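You operate a simulated robot arm through the tools that you are given. There is no shell and no other tool. Be economical: measure what you need, move in short steps, check, and stop when the job is done.

The job below is to be done with a simulated two-armed robot. You get a single attempt, and the scene is never put back.

## Task
Press the white square button three times. Take the purple block on the top of the white shaker and put it away on the top of the bench with the ring press. Pick up the water bottle with one hand, pass it to the other hand and put it on the top of the bench with the ring press. Put the white ring tube on the mat before the oven. Fetch the white peg from the right half of the blue bench and set it on the round white pad. Fetch the red bracket and set it on the top of the white table. Take the small brown spool and leave it in the blue tray on the right half of the blue bench. Take the grey bottle and put it on the round grey pad. Put the red round lens on the upper shelf of the store cabinet. Open the bottom cabinet drawer, put the small purple block on the top of the white table away on the lower shelf of the store cabinet and shut the drawer again. The order is free. Set down upright: water bottle, red bracket, grey bottle.
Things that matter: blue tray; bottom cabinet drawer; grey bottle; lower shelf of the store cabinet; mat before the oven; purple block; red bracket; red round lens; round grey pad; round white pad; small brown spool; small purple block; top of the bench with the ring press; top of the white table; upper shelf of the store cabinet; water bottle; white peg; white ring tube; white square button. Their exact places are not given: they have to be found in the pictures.

Only the result counts: the job must be done as asked and must still hold three seconds after the hand-in. Knocking over, shifting, dropping, spilling or breaking anything else fails it.

## Robot
Two 7-joint arms with two-finger parallel grippers on one trunk, on a base that drives. Base frame: it is fixed to the floor where the robot stands at the start and does not move with it; the origin is under the middle of the robot, x ahead of it, y to its left, z up. Units: m, rad, N and s.
The left shoulder is at the start at [0.07, 0.133, 1.126], the right one opposite. With the tool pointing down near the work surface each hand reaches from about 0.1 to 0.64 m from the robot's upright axis, wherever it stands, measured 20 degrees to its own side. Places, roughly: blue tray (25x38x6 cm) [6.8, 4.3, 0.8]; bottom cabinet drawer [7.8, 4.1, 0.2]; grey bottle [6, 4.5, 0.75]; lower shelf of the store cabinet [7.8, 4.2, 0.3]; mat before the oven (40x15 cm) [-4.12, 1.02, 0.78]; purple block (4x4x4 cm) [-1.1, 3.8, 0.9]; red bracket (5x3x3 cm) [6.4, 4.2, 0.8]; red round lens (4x4x4 cm) [7, 4, 0.8]; round grey pad (8x8x2 cm) [6.2, 4.3, 0.8]; round white pad (8x8x2 cm) [6, 4.5, 0.8]; small brown spool (7x7x7 cm) [6.5, 4.2, 0.8]; small purple block (4x4x3 cm) [3.1, 5.2, 0.8]; top of the bench with the ring press [-2.8, 5.7, 0.8]; top of the white table [3, 5.3, 0.8]; upper shelf of the store cabinet [7.8, 4.2, 1.1]; water bottle [0.25, 6, 1]; white peg (4x4x4 cm) [6.5, 4.4, 0.8]; white ring tube (3x3x6 cm) [-4.7, -1.4, 0.8]; white square button [0.4, -0.1, 0.8]. Payload 1.57 kg a hand.
The TCP of each hand is the grasp point between the finger pads, 0.03 m short of the fingertips. In the tool frame z runs along the fingers and y along their closing line. The gripper opens to 0.08 m. The fingers are 0.017 m wide and 0.012 m thick; the gripper's body (0.04 by 0.082 m) begins 0.08 m behind the TCP.
Orientation is that of the tool frame in the base frame, as a unit quaternion [x, y, z, w]. With the fingers straight down and closing along the base's y, the tool's x points along the base's -x, its y along +y and its z along -z.

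## Interface
- The arms move only by the tool servo_tool. It takes "left_plan", "right_plan" or both (then of equal length, played together; a hand with none holds still); each is a list of rows, each a list of 3 entries, a list of its own where there are three numbers: the shift along the tool's x, y, z in m, then the turn, a rotation vector about the tool's x, y, z in degrees, then the finger opening in m, from 0 to 0.08. In form: [[[dx, dy, dz], [ax, ay, az], fingers], ...]. A call has 1 to 12 rows; each row shifts and turns the commanded pose from where the row before left it, along the tool's axes as they then stand. A row lasts 0.2 s, in which the tool goes at most 0.05 m and 0.15 rad; a call with a longer step from one row to the next is refused whole, and so is a gripper value outside its range. Where a pose cannot be reached the arm comes as near as it can. A force on the tool above 40 N (or 10 N above the force at the start of the call, whichever is more), or a blocked arm, ends the call early, and 0.2 s more pass. Each finger travels about 0.153 m/s and halts on what it meets, pressing with about 22 N; the grip force reading is that of the motor and also rises with nothing between the fingers. The clock runs only during rows and for 0.2 s after the last one: add rows that do not move to give the fingers time. It gives the time, the measured TCP pose, the force on the tool (base axes), the opening and the grip force at its end, in the units of the frame above (readings bear some noise), with the torque about the TCP (base axes, N m) and any sound that the robot's microphone picked up.
- Cameras (640 x 400 px; columns grow to the right, rows downward): "scene" is now at [0.1326, -0.0323, 1.3702]; the picture's right is [-0.35, -0.94, 0.00], its down [-0.54, 0.20, -0.81] and it looks along [0.76, -0.28, -0.58] (base axes); focal length 253 px, centre (320, 200). "left" rides on the left gripper at [0.072, 0.007, -0.122] in its tool frame; the picture's right is [-0.09, 1.00, 0.00], its down [-0.84, -0.08, -0.54] and it looks along [-0.54, -0.05, 0.84] (tool axes); focal length 238 px, centre (320, 200). "right" rides on the right gripper at [0.072, -0.007, -0.122] in its tool frame; the picture's right is [0.09, 1.00, 0.00], its down [-0.84, 0.08, -0.54] and it looks along [-0.54, 0.05, 0.84] (tool axes); focal length 238 px, centre (320, 200).
- grab_frame(camera): a new picture of that camera. No time passes.
- move_column(by): slides the trunk up (or, below 0, down) by that many m; the arms and the scene camera ride with it, the base frame stays. It gives what a move gives, with no picture.
- roll_base(legs): drives the robot by 1 to 6 legs, each [ahead, left, turn to the left] in m, m and rad, along the robot's own axes; the way and the turn of a leg run together, so that a leg with both is an arc; at most 1.5 m and 3.142 rad a leg. The arms and the cameras ride along, it lands a little off, and it stops where it bumps. It gives what a move gives.
- aim_head(pan, tilt): turns the head with the scene camera to pan (to the left, within 1.501 rad either way) and tilt (down, from -0.506 to 1.204), counted from straight ahead of the robot. It gives what a move gives.
- probe_pixels(camera, pixels): for up to 12 pixels [column, row] of the newest picture of that camera ("zoom" is the newest enlarged one), the place [x, y, z] in the base frame of the surface seen there, good to about 0.002 m, but the place of the scene camera against the robot may be out by one fixed shift of up to 0.018 m in any direction. No time passes.
- inspect(camera, box): a new picture of the part [left, top, right, bottom] of that camera's present view, enlarged. No time passes.
- hand_in(): hands the job in; it is judged then, once.

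Go step by step. Measure first, check grasps and placings, and put right what went wrong. The budget is 364 turns and 316 pictures, counting those below and the enlarged ones. Unless the task says otherwise, let go and move clear before handing in, and close with one line.

The tools are called after "Call:" as a command line: name --argument value ..., lists and objects as JSON in quotes. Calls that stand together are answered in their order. servo_tool: Moves the arms, as the interface text tells. Its arguments: {"type":"object","properties":{"left_plan":{"type":"array","items":{"type":"array"}},"right_plan":{"type":"array","items":{"type":"array"}}},"required":[]} The other tools are called the same way: move_column (by) slides the trunk up or down; roll_base (legs) drives the base; aim_head (pan, tilt) turns the head that bears the scene camera; grab_frame (camera) takes a picture; probe_pixels (camera, pixels) gives the place of the surface under pixels of a picture; inspect (camera, box) takes an enlarged picture of a part of a camera's view; hand_in () hands the job in.

At the start:

```text
time_s: 0.0
left_position: [0.4521, 0.071, 1.0859]
left_tool_rot: [0.0, 1.0, 0.001, 0.0]
left_contact_force: [-1.2, -0.4, -0.4]
left_torque: [0.01, 0.0, 0.0]
left_opening: 0.08
left_grip_force: 0.1
right_position: [0.4299, -0.3121, 1.1554]
right_tool_rot: [-0.001, 1.0, 0.0, 0.001]
right_contact_force: [-0.4, -0.3, -0.1]
right_torque: [-0.01, 0.0, 0.02]
right_opening: 0.0801
right_grip_force: 0.1
trunk travel left (down, up): [-0.7, 0.24]
robot x, y, heading: [0.0, 0.0003, -0.002]
head pan, tilt: [-0.356, 0.618]
```

scene: 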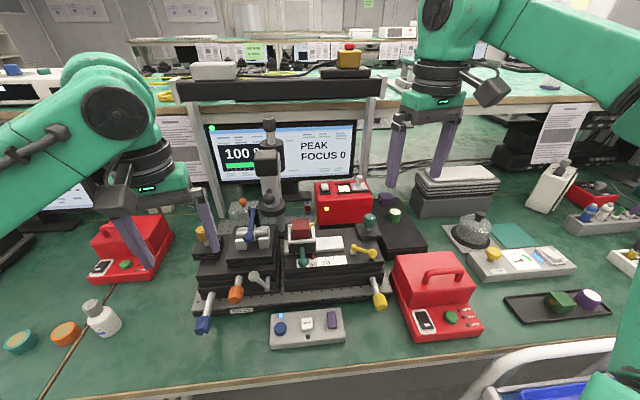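
right: 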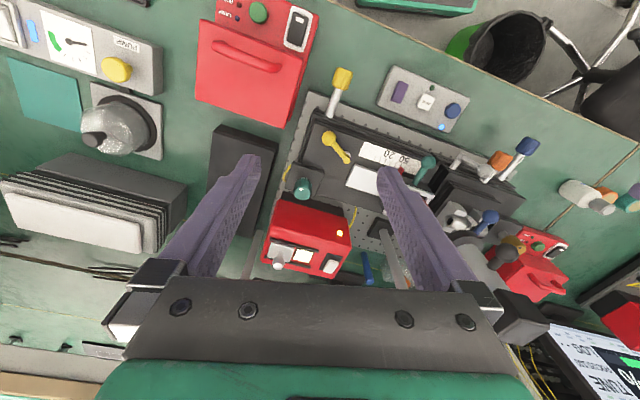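
left: 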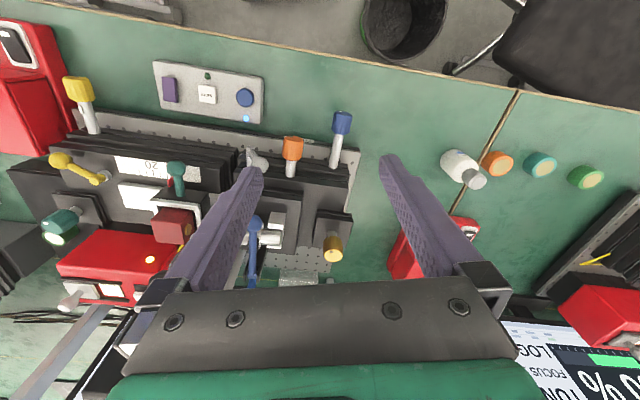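

The white button on the panel is near scene pixel (307,322) and left pixel (207,94). I'll measure it in both.

Call:
inspect --camera "scene" --box '[250, 290, 370, 365]'

Call:
probe_pixels --camera "left" --pixels '[[207, 94], [170, 90], [245, 97], [207, 76], [190, 105], [245, 118]]'

Call:
probe_pixels --camera "scene" --pixels '[[307, 323], [280, 327], [332, 319]]'

Call:
probe_pixels --camera "right" --pixels '[[426, 102]]'

```text
5.33 times, centred on (310, 328) of scene
```

zoom: 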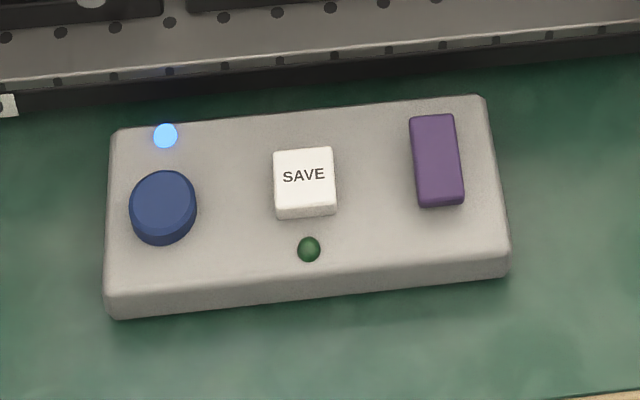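

```text
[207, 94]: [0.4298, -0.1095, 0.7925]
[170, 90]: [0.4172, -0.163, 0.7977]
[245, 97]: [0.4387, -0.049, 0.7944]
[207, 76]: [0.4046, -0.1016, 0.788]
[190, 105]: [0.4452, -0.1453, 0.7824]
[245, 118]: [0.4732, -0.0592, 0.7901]
```

```text
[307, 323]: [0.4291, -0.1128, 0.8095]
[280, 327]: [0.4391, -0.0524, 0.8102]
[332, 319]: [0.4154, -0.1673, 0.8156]
```

```text
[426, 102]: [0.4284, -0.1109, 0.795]
```

Button top is at about (0.4295, -0.110, 0.794); the scene camera reads ~16 mm too high. I'll move the right hand over it with fingers closed, and the left hand aside.

Call:
servo_tool --right_plan '[[[0, 0.0404, 0], [0, 0, 0], 0.04], [[0, 0.0404, 0], [0, 0, 0], 0], [[0, 0.0404, 0], [0, 0, 0], 0], [[0, 0.0404, 0], [0, 0, 0], 0], [[0, 0.0404, 0], [0, 0, 0], 0], [[0, 0, 0.049], [0, 0, 0], 0], [[0, 0, 0.049], [0, 0, 0], 0], [[0, 0, 0.049], [0, 0, 0], 0], [[0, 0, 0.049], [0, 0, 0], 0], [[0, 0, 0.049], [0, 0, 0], 0], [[0, 0, 0.045], [0, 0, 0], 0], [[0, 0, 0], [0, 0, 0], 0]]' --left_plan '[[[0, 0.02, 0], [0, 0, 0], 0.08], [[0, 0.02, 0], [0, 0, 0], 0.08], [[0, 0.02, 0], [0, 0, 0], 0.08], [[0, 0.02, 0], [0, 0, 0], 0.08], [[0, 0.02, 0], [0, 0, 0], 0.08], [[0, 0, 0], [0, 0, 0], 0.08], [[0, 0, 0], [0, 0, 0], 0.08], [[0, 0, 0], [0, 0, 0], 0.08], [[0, 0, 0], [0, 0, 0], 0.08], [[0, 0, 0], [0, 0, 0], 0.08], [[0, 0, 0], [0, 0, 0], 0.08], [[0, 0, 0], [0, 0, 0], 0.08]]'

Call:
inspect --camera "scene" --box '[220, 240, 400, 352]'

Call:
grab_frame --camera "right"

```text
time_s: 2.6
left_position: [0.4516, 0.1711, 1.0884]
left_tool_rot: [0.0, 1.0, -0.001, 0.0]
left_contact_force: [-0.7, 0.8, -0.6]
left_torque: [-0.02, -0.01, 0.0]
left_opening: 0.0803
left_grip_force: 0.1
right_position: [0.4274, -0.114, 0.8647]
right_tool_rot: [-0.001, 1.0, 0.0, 0.0]
right_contact_force: [0.0, -0.1, -0.2]
right_torque: [-0.01, 0.0, -0.02]
right_opening: 0.0
right_grip_force: 21.4
right hand out of reach, approached as far as the arm can: row 5
trunk travel left (down, up): [-0.7, 0.24]
robot x, y, heading: [-0.0008, 0.0012, 0.002]
head pan, tilt: [-0.356, 0.618]
```

```text
3.56 times, centred on (310, 296) of scene
```

zoom: 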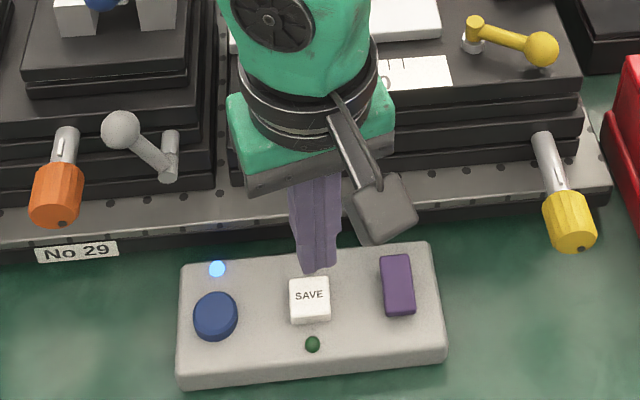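

```text
310 pictures are left
```

right: 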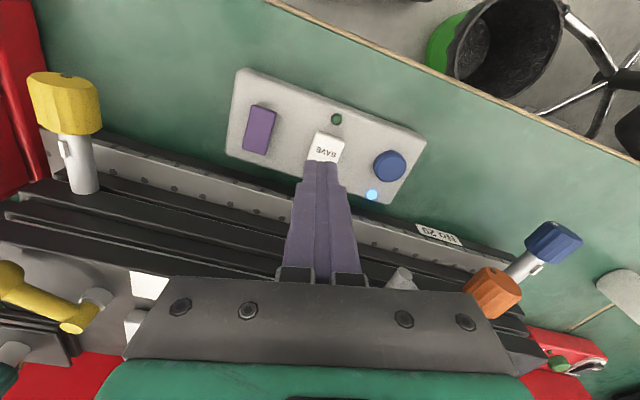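

Fingers are ~4 mm to the side; remeasure the button in the right view at (325,147).

Call:
probe_pixels --camera "right" --pixels '[[325, 147], [313, 143], [343, 144], [326, 133], [322, 158], [290, 150]]'

```text
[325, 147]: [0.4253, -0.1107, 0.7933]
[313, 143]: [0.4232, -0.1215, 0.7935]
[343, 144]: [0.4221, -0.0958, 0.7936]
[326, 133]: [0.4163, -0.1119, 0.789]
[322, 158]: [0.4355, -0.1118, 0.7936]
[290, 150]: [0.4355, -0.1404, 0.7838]
```

Centre is about (0.4285, -0.110); one trial press by small steps.

Call:
servo_tool --right_plan '[[[-0.001, 0.004, 0.02], [0, 0, 0], 0], [[0, 0, 0.014], [0, 0, 0], 0], [[0, 0, 0.004], [0, 0, 0], 0], [[0, 0, 0.004], [0, 0, 0], 0], [[0, 0, 0.003], [0, 0, 0], 0], [[0, 0, 0], [0, 0, 0], 0]]'

Call:
inspect --camera "scene" --box '[220, 240, 400, 352]'

```text
time_s: 4.0
left_position: [0.4517, 0.1724, 1.0858]
left_tool_rot: [0.0, 1.0, -0.001, 0.0]
left_contact_force: [0.3, 0.5, 1.1]
left_torque: [0.04, -0.02, -0.01]
left_opening: 0.0798
left_grip_force: 0.1
right_position: [0.4197, -0.1245, 0.8274]
right_tool_rot: [0.0, 1.0, 0.001, 0.001]
right_contact_force: [1.1, 0.6, 0.4]
right_torque: [0.02, 0.0, 0.01]
right_opening: 0.0001
right_grip_force: 20.9
right hand out of reach, approached as far as the arm can: row 1, 2, 4
trunk travel left (down, up): [-0.7, 0.24]
robot x, y, heading: [0.0013, -0.0024, 0.004]
head pan, tilt: [-0.356, 0.618]
```

```text
3.56 times, centred on (310, 296) of scene
```

zoom: 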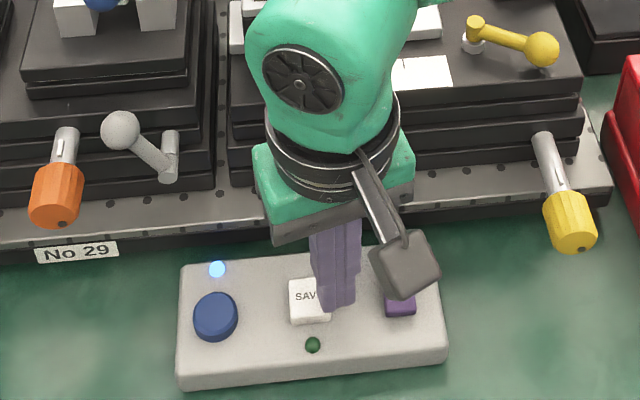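

The arm reaches a limit here (the hand slid beside the button, no contact). I'll lift, then drive the base 0.12 m left so the button lies further to the right arm's own side.

Call:
servo_tool --right_plan '[[[0, 0, -0.04], [0, 0, 0], 0], [[0, 0, -0.04], [0, 0, 0], 0], [[0, 0, -0.04], [0, 0, 0], 0], [[0, 0, 0], [0, 0, 0], 0]]'

Call:
roll_base --legs '[[-0.03, 0.12, 0]]'

```text
time_s: 5.0
left_position: [0.4524, 0.1727, 1.0868]
left_tool_rot: [0.0, 1.0, 0.0, 0.0]
left_contact_force: [0.4, -0.3, 0.1]
left_torque: [0.01, -0.01, 0.01]
left_opening: 0.08
left_grip_force: 0.0
right_position: [0.4207, -0.1224, 0.9489]
right_tool_rot: [0.0, 1.0, 0.0, 0.0]
right_contact_force: [-0.3, -0.4, -0.3]
right_torque: [0.03, 0.01, -0.01]
right_opening: 0.0
right_grip_force: 21.3
trunk travel left (down, up): [-0.7, 0.24]
robot x, y, heading: [0.0024, 0.0013, -0.003]
head pan, tilt: [-0.356, 0.618]
```

```text
time_s: 6.3
left_position: [0.4225, 0.2916, 1.0871]
left_tool_rot: [0.002, 1.0, 0.001, 0.001]
left_contact_force: [-0.8, -0.3, 0.1]
left_torque: [0.04, -0.01, 0.0]
left_opening: 0.0798
left_grip_force: 0.1
right_position: [0.3914, -0.0016, 0.9466]
right_tool_rot: [0.001, 1.0, 0.0, 0.0]
right_contact_force: [0.3, 0.1, -0.2]
right_torque: [-0.01, -0.03, -0.03]
right_opening: 0.0001
right_grip_force: 21.3
trunk travel left (down, up): [-0.7, 0.24]
robot x, y, heading: [-0.029, 0.1261, -0.004]
head pan, tilt: [-0.356, 0.618]
```

Now move the hand above the button: +0.037 x, -0.108 y, down to 0.845.

Call:
servo_tool --right_plan '[[[-0.012, -0.036, 0], [0, 0, 0], 0], [[-0.012, -0.036, 0], [0, 0, 0], 0], [[-0.013, -0.036, 0], [0, 0, 0], 0], [[0, 0, 0.04], [0, 0, 0], 0], [[0, 0, 0.04], [0, 0, 0], 0], [[0, 0, 0.02], [0, 0, 0], 0], [[0, 0, 0], [0, 0, 0], 0]]'

Call:
grab_frame --camera "right"

```text
time_s: 7.9
left_position: [0.4224, 0.2927, 1.0877]
left_tool_rot: [0.0, 1.0, 0.0, 0.0]
left_contact_force: [-0.1, 0.1, -0.4]
left_torque: [-0.02, -0.02, 0.02]
left_opening: 0.0801
left_grip_force: 0.1
right_position: [0.4273, -0.1121, 0.8464]
right_tool_rot: [0.001, 1.0, 0.0, 0.0]
right_contact_force: [0.1, 0.4, -0.1]
right_torque: [-0.02, 0.01, 0.03]
right_opening: 0.0
right_grip_force: 21.4
trunk travel left (down, up): [-0.7, 0.24]
robot x, y, heading: [-0.0338, 0.1198, -0.002]
head pan, tilt: [-0.356, 0.618]
```

```text
308 pictures are left
```

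right: 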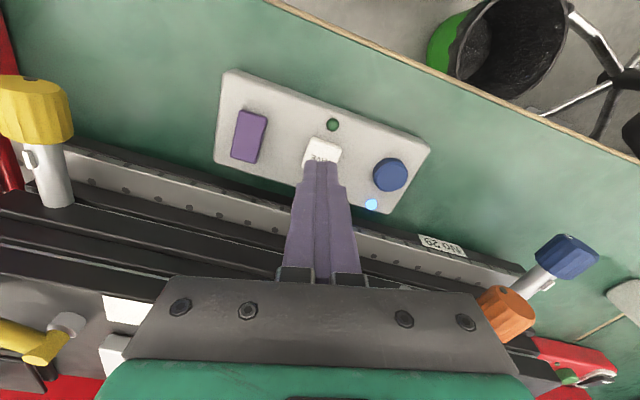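

Well aligned; press in small steps.

Call:
servo_tool --right_plan '[[[0, 0.002, 0.016], [0, 0, 0], 0], [[0, 0, 0.004], [0, 0, 0], 0], [[0, 0, 0.003], [0, 0, 0], 0], [[0, 0, 0.003], [0, 0, 0], 0], [[0, 0, 0.003], [0, 0, 0], 0], [[0, 0, 0], [0, 0, 0], 0]]'

Call:
inspect --camera "right" --box '[200, 60, 440, 210]'

```text
time_s: 9.3
left_position: [0.4221, 0.2921, 1.0867]
left_tool_rot: [0.001, 1.0, 0.0, 0.0]
left_contact_force: [-0.5, 1.0, 0.8]
left_torque: [-0.03, 0.01, 0.01]
left_opening: 0.08
left_grip_force: 0.1
right_position: [0.4278, -0.1088, 0.8193]
right_tool_rot: [0.0, 1.0, 0.0, 0.0]
right_contact_force: [1.1, -0.5, 3.1]
right_torque: [-0.03, 0.0, -0.04]
right_opening: 0.0
right_grip_force: 21.4
trunk travel left (down, up): [-0.7, 0.24]
robot x, y, heading: [-0.0299, 0.1193, -0.006]
head pan, tilt: [-0.356, 0.618]
heard: click
```

```text
2.67 times, centred on (320, 135) of right
```

zoom: 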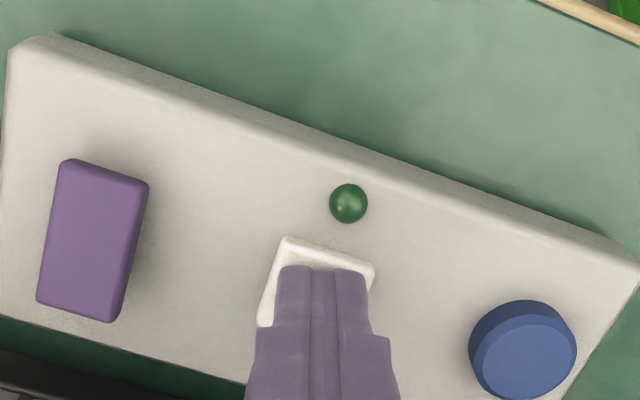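

One click heard. Release up 15 mm, press again.

Call:
servo_tool --right_plan '[[[0, 0, -0.015], [0, 0, 0], 0], [[0, 0, 0], [0, 0, 0], 0], [[0, 0, 0.006], [0, 0, 0], 0], [[0, 0, 0.006], [0, 0, 0], 0], [[0, 0, 0.003], [0, 0, 0], 0], [[0, 0, 0], [0, 0, 0], 0]]'

Call:
servo_tool --right_plan '[[[0, 0, -0.015], [0, 0, 0], 0], [[0, 0, 0], [0, 0, 0], 0], [[0, 0, 0.006], [0, 0, 0], 0], [[0, 0, 0.006], [0, 0, 0], 0], [[0, 0, 0.003], [0, 0, 0], 0], [[0, 0, 0], [0, 0, 0], 0]]'

```text
time_s: 10.7
left_position: [0.4234, 0.2928, 1.0861]
left_tool_rot: [0.001, 1.0, -0.001, 0.0]
left_contact_force: [-0.2, -0.6, 0.1]
left_torque: [-0.02, 0.01, 0.0]
left_opening: 0.0801
left_grip_force: 0.0
right_position: [0.4268, -0.1081, 0.8198]
right_tool_rot: [0.0, 1.0, 0.0, 0.0]
right_contact_force: [0.1, 0.0, 3.1]
right_torque: [0.02, 0.03, 0.0]
right_opening: 0.0001
right_grip_force: 21.3
trunk travel left (down, up): [-0.7, 0.24]
robot x, y, heading: [-0.0285, 0.1205, -0.002]
head pan, tilt: [-0.356, 0.618]
heard: click
```

```text
time_s: 12.1
left_position: [0.4227, 0.2925, 1.0877]
left_tool_rot: [0.001, 1.0, 0.0, 0.001]
left_contact_force: [-0.5, -0.8, 0.4]
left_torque: [0.04, 0.03, -0.01]
left_opening: 0.0799
left_grip_force: 0.0
right_position: [0.4271, -0.1073, 0.8183]
right_tool_rot: [0.001, 1.0, -0.001, 0.001]
right_contact_force: [1.0, -2.3, 4.5]
right_torque: [-0.06, -0.02, 0.04]
right_opening: 0.0
right_grip_force: 21.7
trunk travel left (down, up): [-0.7, 0.24]
robot x, y, heading: [-0.0328, 0.1228, -0.003]
head pan, tilt: [-0.356, 0.618]
heard: click
```

Three clicks heard. Lift the hand, back off, and look around for a route.

Call:
servo_tool --right_plan '[[[0, 0, -0.045], [0, 0, 0], 0], [[0, 0, -0.045], [0, 0, 0], 0], [[0, 0, -0.045], [0, 0, 0], 0], [[0, 0, -0.045], [0, 0, 0], 0], [[0, 0, -0.045], [0, 0, 0], 0], [[0, 0, -0.045], [0, 0, 0], 0], [[0.04, 0, 0], [0, 0, 0], 0.02], [[0.04, 0, 0], [0, 0, 0], 0.04], [[0.04, 0, 0], [0, 0, 0], 0.08], [[0, 0, 0], [0, 0, 0], 0.08]]' --left_plan '[[[0, 0, 0], [0, 0, 0], 0.08], [[0, 0, 0], [0, 0, 0], 0.08], [[0, 0, 0], [0, 0, 0], 0.08], [[0, 0, 0], [0, 0, 0], 0.08], [[0, 0, 0], [0, 0, 0], 0.08], [[0, 0, 0], [0, 0, 0], 0.08], [[0.04, 0, 0], [0, 0, 0], 0.08], [[0.04, 0, 0], [0, 0, 0], 0.08], [[0.04, 0, 0], [0, 0, 0], 0.08], [[0, 0, 0], [0, 0, 0], 0.08]]'

Call:
roll_base --legs '[[-0.4, 0, 0]]'

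Call:
aim_head --pan 0 --tilt 0.3

Call:
grab_frame --camera "scene"

Call:
aim_head --pan 1.4 --tilt 0.3

Call:
grab_frame --camera "scene"

Call:
aim_head --pan -1.4 --tilt 0.3

Call:
grab_frame --camera "scene"

```text
time_s: 14.3
left_position: [0.3045, 0.2924, 1.0848]
left_tool_rot: [0.0, 1.0, 0.0, -0.001]
left_contact_force: [0.0, 0.0, -0.7]
left_torque: [-0.01, 0.05, 0.0]
left_opening: 0.0803
left_grip_force: 0.1
right_position: [0.3097, -0.1055, 1.0881]
right_tool_rot: [0.001, 1.0, 0.0, -0.001]
right_contact_force: [-0.1, 0.4, -0.2]
right_torque: [-0.03, 0.04, 0.01]
right_opening: 0.0803
right_grip_force: 0.0
trunk travel left (down, up): [-0.7, 0.24]
robot x, y, heading: [-0.0279, 0.1208, 0.004]
head pan, tilt: [-0.356, 0.618]
```

```text
time_s: 16.8
left_position: [-0.1022, 0.2931, 1.0855]
left_tool_rot: [-0.002, 1.0, 0.0, 0.0]
left_contact_force: [-0.8, -0.6, -0.2]
left_torque: [0.02, 0.01, -0.02]
left_opening: 0.0799
left_grip_force: 0.0
right_position: [-0.096, -0.1035, 1.0877]
right_tool_rot: [-0.003, 1.0, 0.001, -0.001]
right_contact_force: [0.2, -1.2, 0.7]
right_torque: [-0.01, -0.02, 0.04]
right_opening: 0.0798
right_grip_force: 0.1
trunk travel left (down, up): [-0.7, 0.24]
robot x, y, heading: [-0.4366, 0.1198, 0.006]
head pan, tilt: [-0.356, 0.618]
```

```text
time_s: 17.6
left_position: [-0.104, 0.294, 1.0856]
left_tool_rot: [-0.003, 1.0, 0.0, 0.0]
left_contact_force: [0.4, -0.7, 0.4]
left_torque: [-0.01, 0.0, 0.0]
left_opening: 0.0801
left_grip_force: 0.1
right_position: [-0.0969, -0.1037, 1.0883]
right_tool_rot: [-0.002, 1.0, -0.001, 0.0]
right_contact_force: [0.0, 0.9, -0.8]
right_torque: [-0.06, -0.03, 0.01]
right_opening: 0.0797
right_grip_force: 0.0
trunk travel left (down, up): [-0.7, 0.24]
robot x, y, heading: [-0.4332, 0.1223, 0.007]
head pan, tilt: [0.0, 0.3]
```

```text
306 pictures are left
```

scene: 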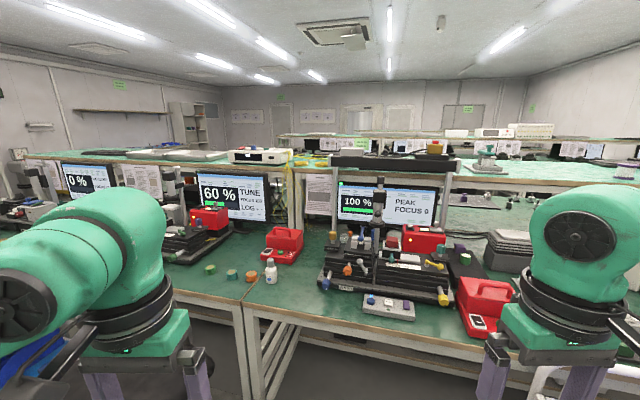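

```text
time_s: 19.1
left_position: [-0.1027, 0.2945, 1.0854]
left_tool_rot: [-0.002, 1.0, 0.0, 0.0]
left_contact_force: [-0.1, 0.5, 0.7]
left_torque: [-0.01, -0.01, 0.01]
left_opening: 0.0798
left_grip_force: 0.2
right_position: [-0.0976, -0.1041, 1.0874]
right_tool_rot: [-0.002, 1.0, 0.0, 0.0]
right_contact_force: [-1.5, 0.0, -0.2]
right_torque: [0.0, 0.03, 0.01]
right_opening: 0.0801
right_grip_force: 0.1
trunk travel left (down, up): [-0.7, 0.24]
robot x, y, heading: [-0.4379, 0.1213, 0.007]
head pan, tilt: [1.4, 0.3]
```

```text
305 pictures are left
```

scene: 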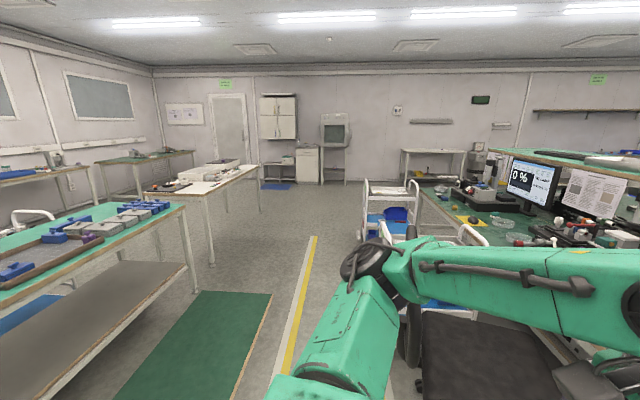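

```text
time_s: 21.6
left_position: [-0.1032, 0.2942, 1.0846]
left_tool_rot: [-0.003, 1.0, 0.001, 0.0]
left_contact_force: [0.4, -0.1, -0.3]
left_torque: [0.03, 0.03, 0.0]
left_opening: 0.0799
left_grip_force: 0.1
right_position: [-0.096, -0.1032, 1.0875]
right_tool_rot: [-0.004, 1.0, 0.0, 0.0]
right_contact_force: [-0.2, -0.4, 0.2]
right_torque: [0.0, 0.0, 0.01]
right_opening: 0.08
right_grip_force: 0.0
trunk travel left (down, up): [-0.7, 0.24]
robot x, y, heading: [-0.4323, 0.1207, 0.006]
head pan, tilt: [-1.4, 0.3]
```

```text
304 pictures are left
```

scene: 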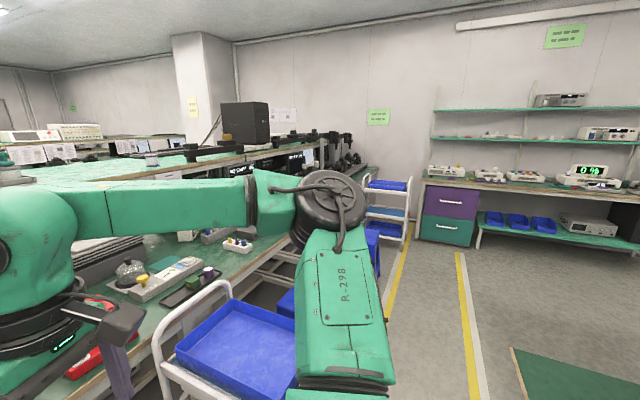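

The room is big. Back off a bit and turn left to see the rest, measuring a few places.

Call:
roll_base --legs '[[-0.3, 0, 0], [0, 0, 1.57]]'

Call:
aim_head --pan 0 --tilt 0.35

Call:
grab_frame --camera "scene"

Call:
aim_head --pan 1.4 --tilt 0.35

Call:
grab_frame --camera "scene"

```text
time_s: 27.5
left_position: [-0.9114, 0.451, 1.086]
left_tool_rot: [0.709, -0.705, 0.0, 0.0]
left_contact_force: [0.1, -0.4, -0.2]
left_torque: [0.04, 0.03, -0.01]
left_opening: 0.0799
left_grip_force: 0.1
right_position: [-0.5131, 0.4607, 1.0886]
right_tool_rot: [0.71, -0.704, 0.0, 0.001]
right_contact_force: [-0.1, 0.3, 0.0]
right_torque: [-0.02, 0.03, -0.01]
right_opening: 0.08
right_grip_force: 0.1
trunk travel left (down, up): [-0.7, 0.24]
robot x, y, heading: [-0.7363, 0.1182, 1.578]
head pan, tilt: [-1.4, 0.3]
```

```text
time_s: 29.0
left_position: [-0.912, 0.4522, 1.085]
left_tool_rot: [0.71, -0.704, 0.0, 0.0]
left_contact_force: [-0.2, 0.2, 0.0]
left_torque: [0.03, -0.02, 0.01]
left_opening: 0.08
left_grip_force: 0.1
right_position: [-0.5146, 0.4604, 1.0891]
right_tool_rot: [0.71, -0.704, 0.0, 0.001]
right_contact_force: [0.3, 0.3, 0.2]
right_torque: [-0.01, 0.0, 0.03]
right_opening: 0.08
right_grip_force: 0.0
trunk travel left (down, up): [-0.7, 0.24]
robot x, y, heading: [-0.7369, 0.1188, 1.582]
head pan, tilt: [0.0, 0.351]
```

```text
303 pictures are left
```

scene: 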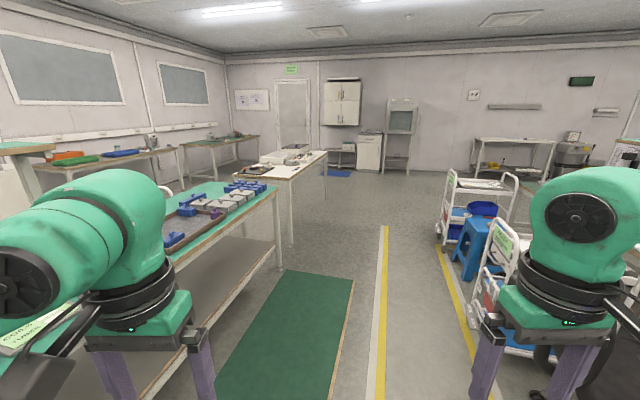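

```text
time_s: 30.6
left_position: [-0.912, 0.4511, 1.0853]
left_tool_rot: [0.71, -0.704, 0.0, 0.0]
left_contact_force: [-0.4, -0.2, 0.5]
left_torque: [-0.01, 0.01, -0.01]
left_opening: 0.08
left_grip_force: 0.0
right_position: [-0.5126, 0.4607, 1.0879]
right_tool_rot: [0.711, -0.704, -0.001, 0.001]
right_contact_force: [0.5, 1.0, -0.5]
right_torque: [-0.01, 0.03, 0.01]
right_opening: 0.0801
right_grip_force: 0.0
trunk travel left (down, up): [-0.7, 0.24]
robot x, y, heading: [-0.74, 0.1213, 1.581]
head pan, tilt: [1.4, 0.351]
```

```text
302 pictures are left
```

scene: 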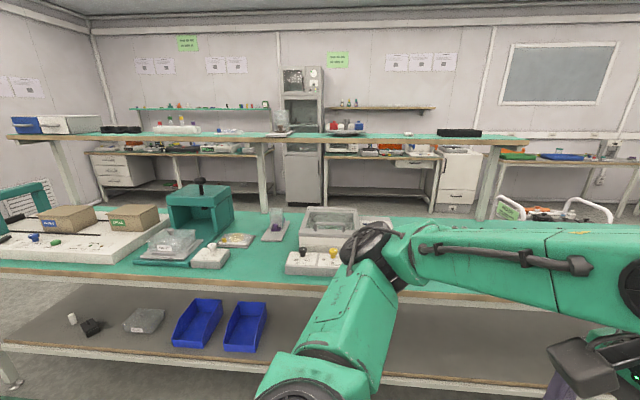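

Measure bench edges and far wall fronts in this picture.

Call:
probe_pixels --camera "scene" --pixels '[[60, 266], [260, 300], [15, 350], [200, 380], [225, 183], [375, 190], [460, 200], [130, 200], [20, 260], [610, 205], [210, 150], [380, 155]]'

Call:
inspect --camera "scene" --box '[0, 60, 320, 260]'

Call:
inspect --camera "scene" --box '[280, 60, 520, 210]'

```text
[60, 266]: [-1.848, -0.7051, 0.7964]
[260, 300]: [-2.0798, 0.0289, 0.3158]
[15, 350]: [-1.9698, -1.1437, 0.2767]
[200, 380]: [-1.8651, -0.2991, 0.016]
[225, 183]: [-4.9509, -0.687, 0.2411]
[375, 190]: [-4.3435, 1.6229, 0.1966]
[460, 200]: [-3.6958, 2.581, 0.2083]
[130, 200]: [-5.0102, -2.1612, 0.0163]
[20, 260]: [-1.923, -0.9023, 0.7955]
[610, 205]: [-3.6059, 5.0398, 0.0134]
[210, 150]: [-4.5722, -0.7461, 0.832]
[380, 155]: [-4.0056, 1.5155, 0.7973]
```

```text
2.00 times, centred on (160, 160) of scene
```

zoom: 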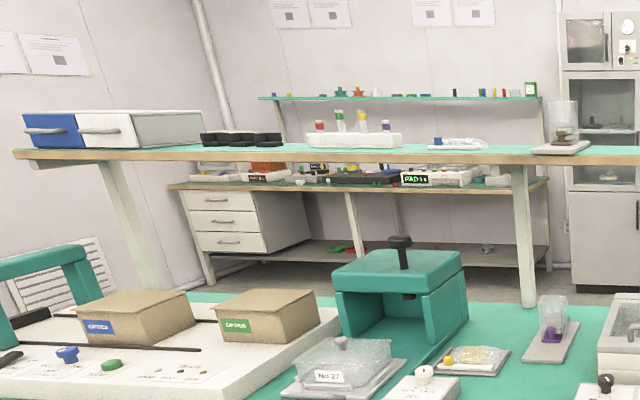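

```text
2.67 times, centred on (400, 135) of scene
```

zoom: 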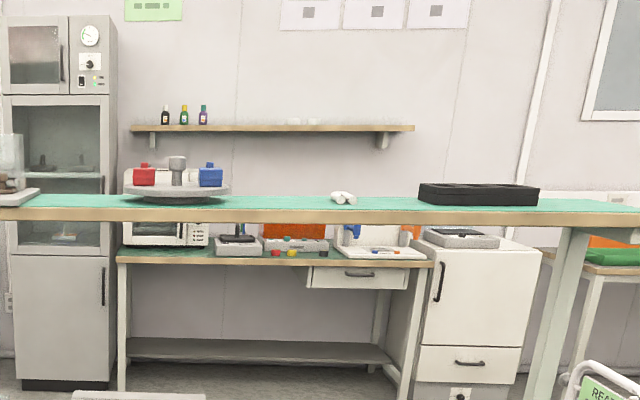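

Now measure the free floor ahead (pan 0) and to the left.

Call:
aim_head --pan 0.4 --tilt 0.35

Call:
grab_frame --camera "scene"

```text
time_s: 31.8
left_position: [-0.912, 0.4511, 1.0867]
left_tool_rot: [0.71, -0.704, 0.001, -0.001]
left_contact_force: [-0.4, 0.2, 0.2]
left_torque: [-0.02, 0.03, 0.0]
left_opening: 0.08
left_grip_force: 0.0
right_position: [-0.5134, 0.4611, 1.087]
right_tool_rot: [0.71, -0.704, 0.0, 0.0]
right_contact_force: [-0.9, 0.1, -0.2]
right_torque: [0.0, 0.03, -0.01]
right_opening: 0.0798
right_grip_force: 0.1
trunk travel left (down, up): [-0.7, 0.24]
robot x, y, heading: [-0.7361, 0.1207, 1.578]
head pan, tilt: [0.4, 0.351]
```

```text
299 pictures are left
```

scene: 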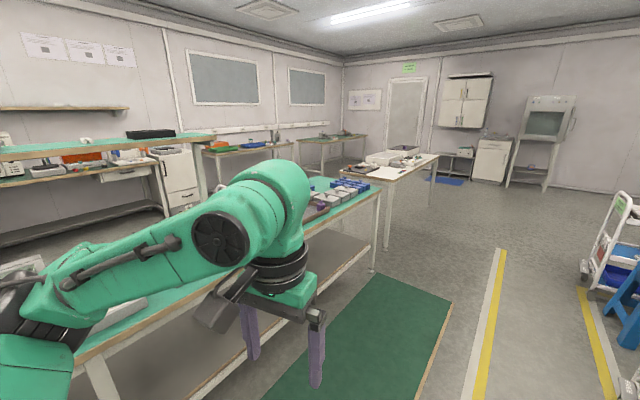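

Call:
probe_pixels --camera "scene" --pixels '[[372, 272], [380, 190], [250, 350], [350, 205], [383, 247], [432, 202], [436, 158], [400, 180], [340, 175], [460, 182], [500, 180], [230, 190]]'

Call:
probe_pixels --camera "scene" --pixels '[[245, 152], [330, 140], [165, 215], [190, 205], [580, 265], [600, 380], [395, 155], [372, 172], [405, 147], [540, 190], [360, 300], [200, 200]]'

Call:
inspect --camera "scene" --box '[200, 100, 440, 250]'

```text
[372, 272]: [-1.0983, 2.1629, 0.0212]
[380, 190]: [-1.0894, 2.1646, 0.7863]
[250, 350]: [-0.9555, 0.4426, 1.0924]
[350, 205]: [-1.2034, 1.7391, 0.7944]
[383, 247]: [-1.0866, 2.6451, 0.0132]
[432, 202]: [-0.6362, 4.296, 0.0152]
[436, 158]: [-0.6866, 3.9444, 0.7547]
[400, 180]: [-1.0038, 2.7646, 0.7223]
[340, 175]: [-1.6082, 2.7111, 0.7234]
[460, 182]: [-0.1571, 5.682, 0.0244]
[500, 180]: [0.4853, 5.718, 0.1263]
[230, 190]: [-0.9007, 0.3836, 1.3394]
```

```text
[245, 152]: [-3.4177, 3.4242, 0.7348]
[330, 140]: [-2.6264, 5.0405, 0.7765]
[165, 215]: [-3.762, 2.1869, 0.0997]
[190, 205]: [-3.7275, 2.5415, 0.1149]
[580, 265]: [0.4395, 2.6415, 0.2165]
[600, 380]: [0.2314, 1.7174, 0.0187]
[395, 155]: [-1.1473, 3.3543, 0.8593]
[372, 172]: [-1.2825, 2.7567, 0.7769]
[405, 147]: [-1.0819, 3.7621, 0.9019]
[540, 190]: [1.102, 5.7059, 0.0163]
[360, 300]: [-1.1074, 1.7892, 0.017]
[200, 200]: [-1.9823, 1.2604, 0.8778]
```

```text
2.67 times, centred on (320, 175) of scene
```

zoom: 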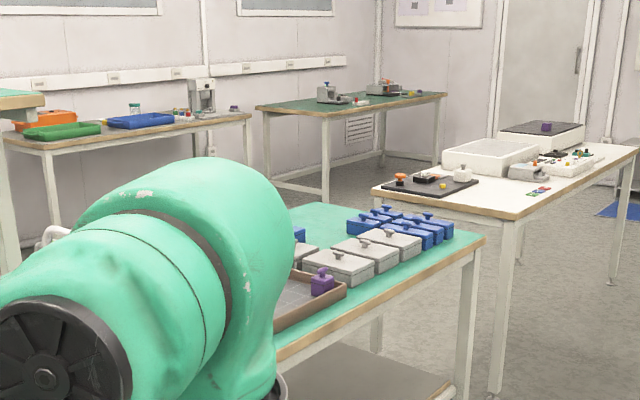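

The purple block sits on the dark shaker plate near (-1.09, 3.76, 0.88). I'll drive up the aisle to about (-0.25, 3.7) and face it.

Call:
roll_base --legs '[[1.2, -0.3, 0], [1.2, -0.2, 0], [1.15, 0, 0], [0, 0, 1.57]]'

Call:
aim_head --pan 0 --tilt 0.5

Call:
grab_frame --camera "scene"

```text
time_s: 53.2
left_position: [-0.6004, 3.5022, 1.0855]
left_tool_rot: [1.0, 0.011, 0.0, 0.0]
left_contact_force: [-0.1, 0.6, -0.6]
left_torque: [-0.01, -0.04, -0.01]
left_opening: 0.0799
left_grip_force: 0.1
right_position: [-0.6139, 3.9001, 1.0884]
right_tool_rot: [1.0, 0.01, 0.0, 0.001]
right_contact_force: [0.0, 0.4, 0.1]
right_torque: [0.0, -0.01, -0.01]
right_opening: 0.0798
right_grip_force: 0.0
trunk travel left (down, up): [-0.7, 0.24]
robot x, y, heading: [-0.2698, 3.6817, -3.119]
head pan, tilt: [0.4, 0.351]
```

```text
time_s: 54.0
left_position: [-0.6008, 3.5018, 1.0855]
left_tool_rot: [1.0, 0.009, 0.0, 0.0]
left_contact_force: [-0.5, -0.7, -0.9]
left_torque: [-0.02, 0.01, -0.01]
left_opening: 0.0799
left_grip_force: 0.1
right_position: [-0.6141, 3.8995, 1.0876]
right_tool_rot: [1.0, 0.01, 0.001, 0.0]
right_contact_force: [0.3, 0.8, 0.4]
right_torque: [0.0, 0.02, -0.02]
right_opening: 0.0798
right_grip_force: 0.1
trunk travel left (down, up): [-0.7, 0.24]
robot x, y, heading: [-0.2684, 3.6793, -3.118]
head pan, tilt: [0.0, 0.499]
```

```text
297 pictures are left
```

scene: 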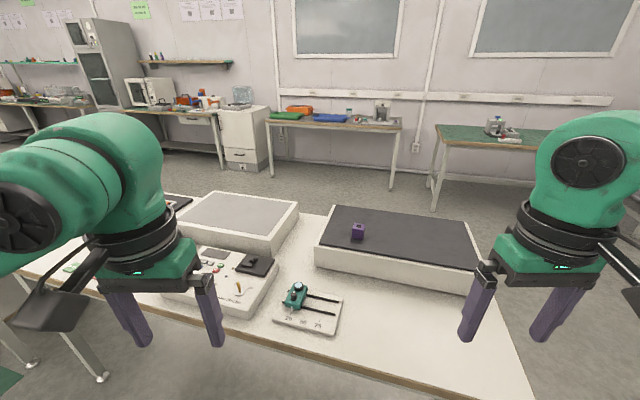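

Call:
probe_pixels --camera "scene" --pixels '[[357, 226], [357, 235], [340, 240], [420, 385], [440, 130], [435, 208], [390, 188], [500, 140], [398, 130], [277, 173], [310, 213], [525, 395]]'

Call:
inspect --camera "scene" --box '[400, 90, 560, 190]'

Call:
inspect --camera "scene" --box '[310, 190, 410, 252]'

```text
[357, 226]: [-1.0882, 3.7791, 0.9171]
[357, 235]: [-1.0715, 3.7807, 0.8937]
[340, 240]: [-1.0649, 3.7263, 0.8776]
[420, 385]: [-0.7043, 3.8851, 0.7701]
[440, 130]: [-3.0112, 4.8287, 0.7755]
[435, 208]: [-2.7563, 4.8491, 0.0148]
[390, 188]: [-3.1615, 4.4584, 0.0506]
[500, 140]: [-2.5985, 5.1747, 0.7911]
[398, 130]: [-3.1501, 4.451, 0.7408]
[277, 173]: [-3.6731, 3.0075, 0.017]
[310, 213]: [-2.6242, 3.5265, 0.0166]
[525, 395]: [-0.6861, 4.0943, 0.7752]
```

```text
4.00 times, centred on (480, 140) of scene
```

zoom: 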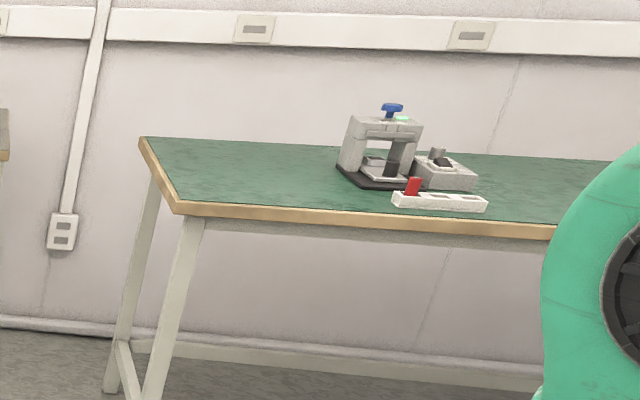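

```text
6.40 times, centred on (360, 221) of scene
```

zoom: 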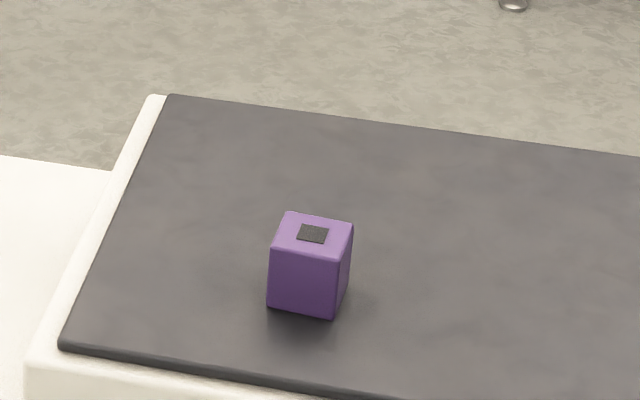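

Block top is at about (-1.088, 3.779), top z ≈ 0.90 corrected. Drive closer: 0.23 ahead and 0.06 left.

Call:
roll_base --legs '[[0.23, 0.07, -0.02]]'

Call:
grab_frame --camera "right"

```text
time_s: 55.8
left_position: [-0.8332, 3.4344, 1.086]
left_tool_rot: [1.0, 0.002, 0.0, 0.0]
left_contact_force: [-0.6, -0.2, -0.9]
left_torque: [-0.01, -0.01, 0.01]
left_opening: 0.0801
left_grip_force: 0.1
right_position: [-0.8419, 3.8334, 1.0882]
right_tool_rot: [1.0, 0.003, -0.001, 0.0]
right_contact_force: [0.1, 0.4, -0.1]
right_torque: [-0.02, 0.02, 0.04]
right_opening: 0.08
right_grip_force: 0.1
trunk travel left (down, up): [-0.7, 0.24]
robot x, y, heading: [-0.5004, 3.6103, -3.14]
head pan, tilt: [0.0, 0.499]
```

```text
294 pictures are left
```

right: 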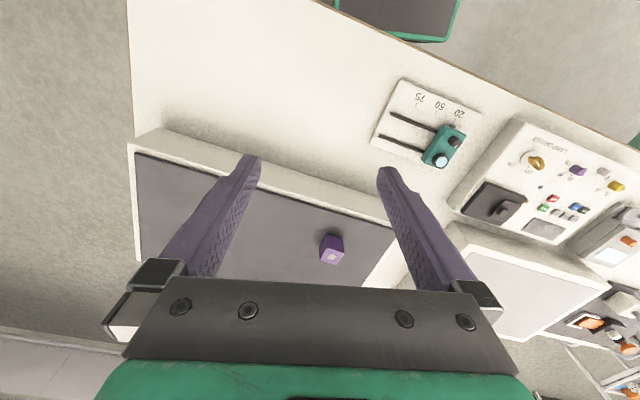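

Call:
inspect --camera "right" --box '[270, 210, 390, 285]'

Call:
probe_pixels --camera "right" --pixels '[[332, 256], [322, 242], [340, 238], [318, 225]]'

```text
5.33 times, centred on (330, 248) of right
```

zoom: 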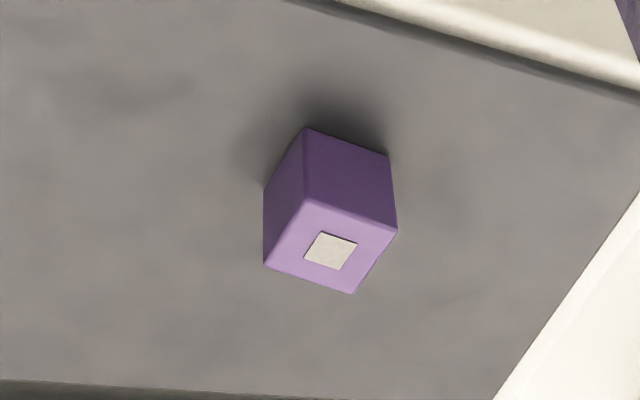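

```text
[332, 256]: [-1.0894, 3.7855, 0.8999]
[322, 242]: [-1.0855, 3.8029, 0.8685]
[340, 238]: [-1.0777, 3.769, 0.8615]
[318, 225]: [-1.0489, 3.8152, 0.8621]
```

Call:
probe_pixels --camera "zoom" --pixels '[[308, 206], [390, 231], [352, 287], [270, 262], [330, 250]]'

```text
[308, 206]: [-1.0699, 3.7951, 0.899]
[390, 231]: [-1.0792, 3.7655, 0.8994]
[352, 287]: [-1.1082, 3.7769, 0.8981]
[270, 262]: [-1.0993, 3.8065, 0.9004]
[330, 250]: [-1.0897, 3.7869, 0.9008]
```

Top centre (-1.089, 3.786, 0.900), yaw 17.4°. Move above, turn, and stop at TCP z≈0.95.

Call:
servo_tool --right_plan '[[[-0.0412, 0.0079, 0], [0, 0, 0], 0.08], [[-0.0412, 0.0079, 0], [0, 0, 0], 0.08], [[-0.0412, 0.0079, 0], [0, 0, 0], 0.08], [[-0.0412, 0.0079, 0], [0, 0, 0], 0.08], [[-0.0412, 0.0079, 0], [0, 0, 0], 0.08], [[-0.0412, 0.0079, 0], [0, 0, 0], 0.08], [[0, 0, 0.045], [0, 0, 5.8], 0.08], [[0, 0, 0.045], [0, 0, 5.8], 0.08], [[0, 0, 0.048], [0, 0, 5.8], 0.08], [[0, 0, 0], [0, 0, 0], 0.08]]'

Call:
grab_frame --camera "right"

```text
time_s: 58.0
left_position: [-0.8339, 3.4348, 1.0858]
left_tool_rot: [1.0, 0.002, 0.0, 0.0]
left_contact_force: [0.5, -0.6, 0.0]
left_torque: [0.01, 0.0, -0.01]
left_opening: 0.0797
left_grip_force: 0.1
right_position: [-1.0337, 3.807, 0.9376]
right_tool_rot: [0.989, -0.15, 0.0, 0.0]
right_contact_force: [0.1, 0.3, -0.6]
right_torque: [0.01, -0.02, 0.0]
right_opening: 0.0801
right_grip_force: 0.1
right hand out of reach, approached as far as the arm can: row 5, 6
trunk travel left (down, up): [-0.7, 0.24]
robot x, y, heading: [-0.5008, 3.6052, -3.135]
head pan, tilt: [0.0, 0.499]
```

```text
292 pictures are left
```

right: 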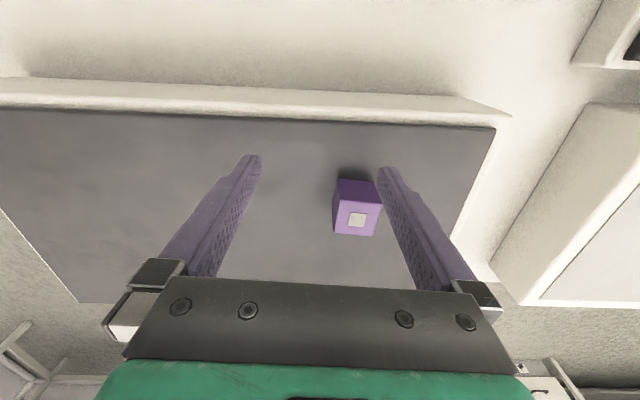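

The hand fell short; try the remaining shift with the arm at this lower height (raised 10 mm).

Call:
servo_tool --right_plan '[[[0, 0, -0.015], [0, 0, 0], 0.08], [[-0.0234, 0.0183, 0], [0, 0, 0], 0.08], [[-0.0234, 0.0183, 0], [0, 0, 0], 0.08], [[0, 0, 0], [0, 0, 0], 0.08]]'

```text
time_s: 59.0
left_position: [-0.8352, 3.4344, 1.0859]
left_tool_rot: [1.0, 0.003, 0.0, 0.001]
left_contact_force: [-1.0, -0.9, -0.3]
left_torque: [0.0, 0.02, 0.01]
left_opening: 0.08
left_grip_force: 0.0
right_position: [-1.0455, 3.8059, 0.9591]
right_tool_rot: [0.989, -0.148, -0.001, 0.0]
right_contact_force: [0.8, 0.0, 0.6]
right_torque: [-0.02, -0.03, 0.0]
right_opening: 0.0796
right_grip_force: 0.0
right hand out of reach, approached as far as the arm can: row 2, 3
trunk travel left (down, up): [-0.7, 0.24]
robot x, y, heading: [-0.4982, 3.6048, -3.138]
head pan, tilt: [0.0, 0.499]
```

Drive 0.07 m ahead instead.

Call:
roll_base --legs '[[0.07, -0.0, 0]]'

Call:
grab_frame --camera "right"

```text
time_s: 60.1
left_position: [-0.9017, 3.4343, 1.0858]
left_tool_rot: [1.0, 0.002, -0.001, 0.0]
left_contact_force: [0.4, -0.6, 0.6]
left_torque: [-0.01, -0.01, 0.02]
left_opening: 0.0801
left_grip_force: 0.0
right_position: [-1.1133, 3.8057, 0.9609]
right_tool_rot: [0.989, -0.148, -0.002, 0.0]
right_contact_force: [1.3, -1.0, 0.0]
right_torque: [0.01, -0.01, 0.0]
right_opening: 0.0801
right_grip_force: 0.2
trunk travel left (down, up): [-0.7, 0.24]
robot x, y, heading: [-0.57, 3.6069, -3.134]
head pan, tilt: [0.0, 0.499]
```

```text
291 pictures are left
```

right: 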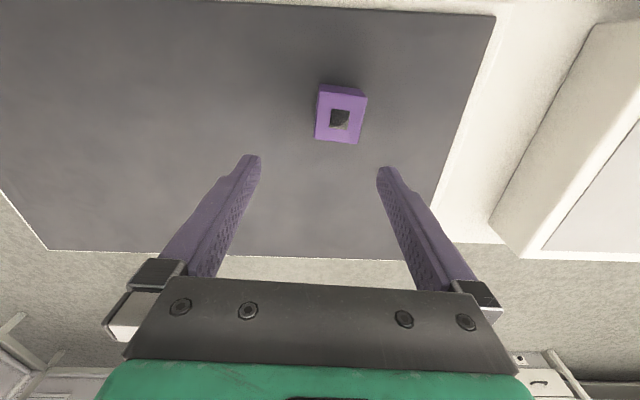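

Call:
servo_tool --right_plan '[[[0.0289, 0.0116, 0], [0, 0, 0], 0.08], [[0, 0, 0.03], [0, 0, 0], 0.08], [[0, 0, 0], [0, 0, 0], 0.08]]'

Call:
grab_frame --camera "right"

Call:
probe_pixels --camera "right" --pixels '[[320, 140], [320, 160], [310, 150]]'

```text
time_s: 60.9
left_position: [-0.9055, 3.4339, 1.0856]
left_tool_rot: [1.0, 0.002, 0.0, 0.0]
left_contact_force: [0.5, -0.3, 0.7]
left_torque: [-0.02, 0.02, -0.02]
left_opening: 0.08
left_grip_force: 0.0
right_position: [-1.0897, 3.7864, 0.9267]
right_tool_rot: [0.989, -0.15, -0.001, 0.0]
right_contact_force: [-0.4, 0.0, -0.5]
right_torque: [-0.03, -0.01, 0.0]
right_opening: 0.0798
right_grip_force: 0.1
trunk travel left (down, up): [-0.7, 0.24]
robot x, y, heading: [-0.5723, 3.6078, -3.138]
head pan, tilt: [0.0, 0.499]
```

```text
290 pictures are left
```

right: 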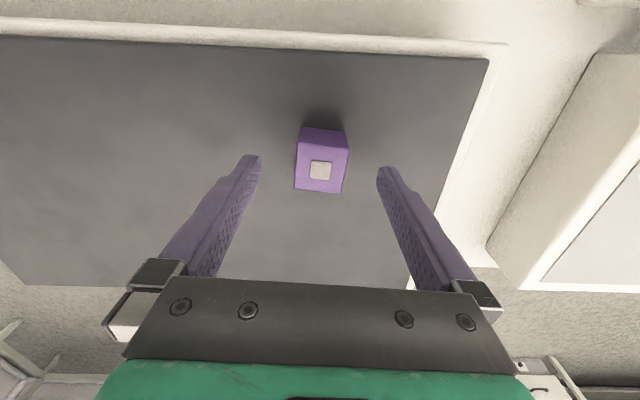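

```text
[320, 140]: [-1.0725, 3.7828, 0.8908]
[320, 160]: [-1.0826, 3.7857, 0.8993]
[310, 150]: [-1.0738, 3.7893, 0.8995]
```

Centred between the fingers. Descend 28 mm, close, lift.

Call:
servo_tool --right_plan '[[[0, 0, 0.015], [0, 0, 0], 0.08], [[0, 0, 0.014], [0, 0, 0], 0.08], [[0, 0, 0], [0, 0, 0], 0.03], [[0, 0, 0], [0, 0, 0], 0.03], [[0, 0, 0], [0, 0, 0], 0.02], [[0, 0, -0.02], [0, 0, 0], 0.02], [[0, 0, -0.04], [0, 0, 0], 0.02], [[0, 0, -0.04], [0, 0, 0], 0.02], [[0, 0, -0.04], [0, 0, 0], 0.02], [[0, 0, -0.03], [0, 0, 0], 0.02], [[0, 0, 0], [0, 0, 0], 0.02]]'

Call:
grab_frame --camera "right"

```text
time_s: 63.3
left_position: [-0.9047, 3.4351, 1.0854]
left_tool_rot: [1.0, 0.003, 0.0, 0.0]
left_contact_force: [0.7, 0.1, -0.2]
left_torque: [-0.03, -0.02, 0.01]
left_opening: 0.0801
left_grip_force: 0.1
right_position: [-1.0895, 3.7896, 1.0705]
right_tool_rot: [0.989, -0.149, 0.0, 0.0]
right_contact_force: [0.3, 0.2, 0.2]
right_torque: [-0.01, 0.02, -0.01]
right_opening: 0.0199
right_grip_force: 0.1
trunk travel left (down, up): [-0.7, 0.24]
robot x, y, heading: [-0.5705, 3.611, -3.139]
head pan, tilt: [0.0, 0.499]
```

```text
289 pictures are left
```

right: 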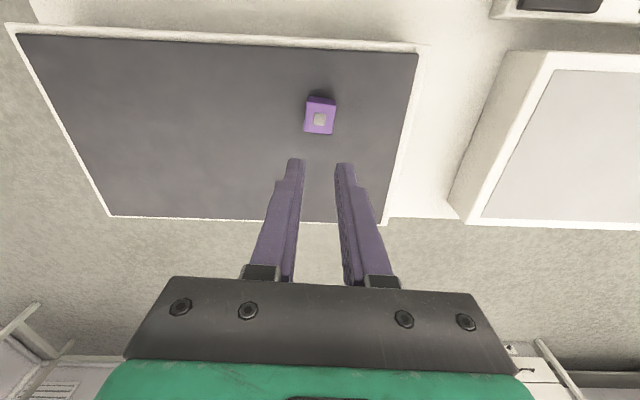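

The block stayed put (opening ended at 0.02): grip force was too weak with a partial command. Retry, commanding fully closed.

Call:
servo_tool --right_plan '[[[0, 0, 0], [0, 0, 0], 0.08], [[0, 0, 0.045], [0, 0, 0], 0.08], [[0, 0, 0.045], [0, 0, 0], 0.08], [[0, 0, 0.045], [0, 0, 0], 0.08], [[0, 0, 0.036], [0, 0, 0], 0.08], [[0, 0, 0], [0, 0, 0], 0.08], [[0, 0, 0], [0, 0, 0], 0.0], [[0, 0, 0], [0, 0, 0], 0.0], [[0, 0, 0], [0, 0, 0], 0.0]]'

Call:
grab_frame --camera "right"

```text
time_s: 65.3
left_position: [-0.9051, 3.4338, 1.0856]
left_tool_rot: [1.0, 0.003, -0.001, 0.0]
left_contact_force: [0.2, 0.0, -0.5]
left_torque: [0.0, 0.01, -0.02]
left_opening: 0.08
left_grip_force: 0.0
right_position: [-1.09, 3.787, 0.9003]
right_tool_rot: [0.989, -0.149, -0.001, 0.0]
right_contact_force: [0.6, 0.7, 0.2]
right_torque: [0.02, 0.01, 0.0]
right_opening: 0.0352
right_grip_force: 22.0
trunk travel left (down, up): [-0.7, 0.24]
robot x, y, heading: [-0.571, 3.6093, -3.133]
head pan, tilt: [0.0, 0.499]
```

```text
288 pictures are left
```

right: 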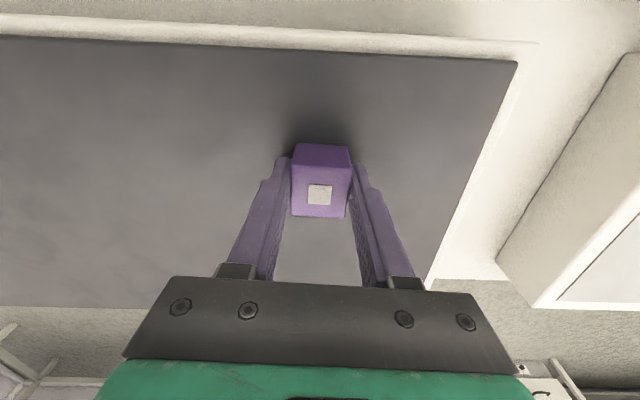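

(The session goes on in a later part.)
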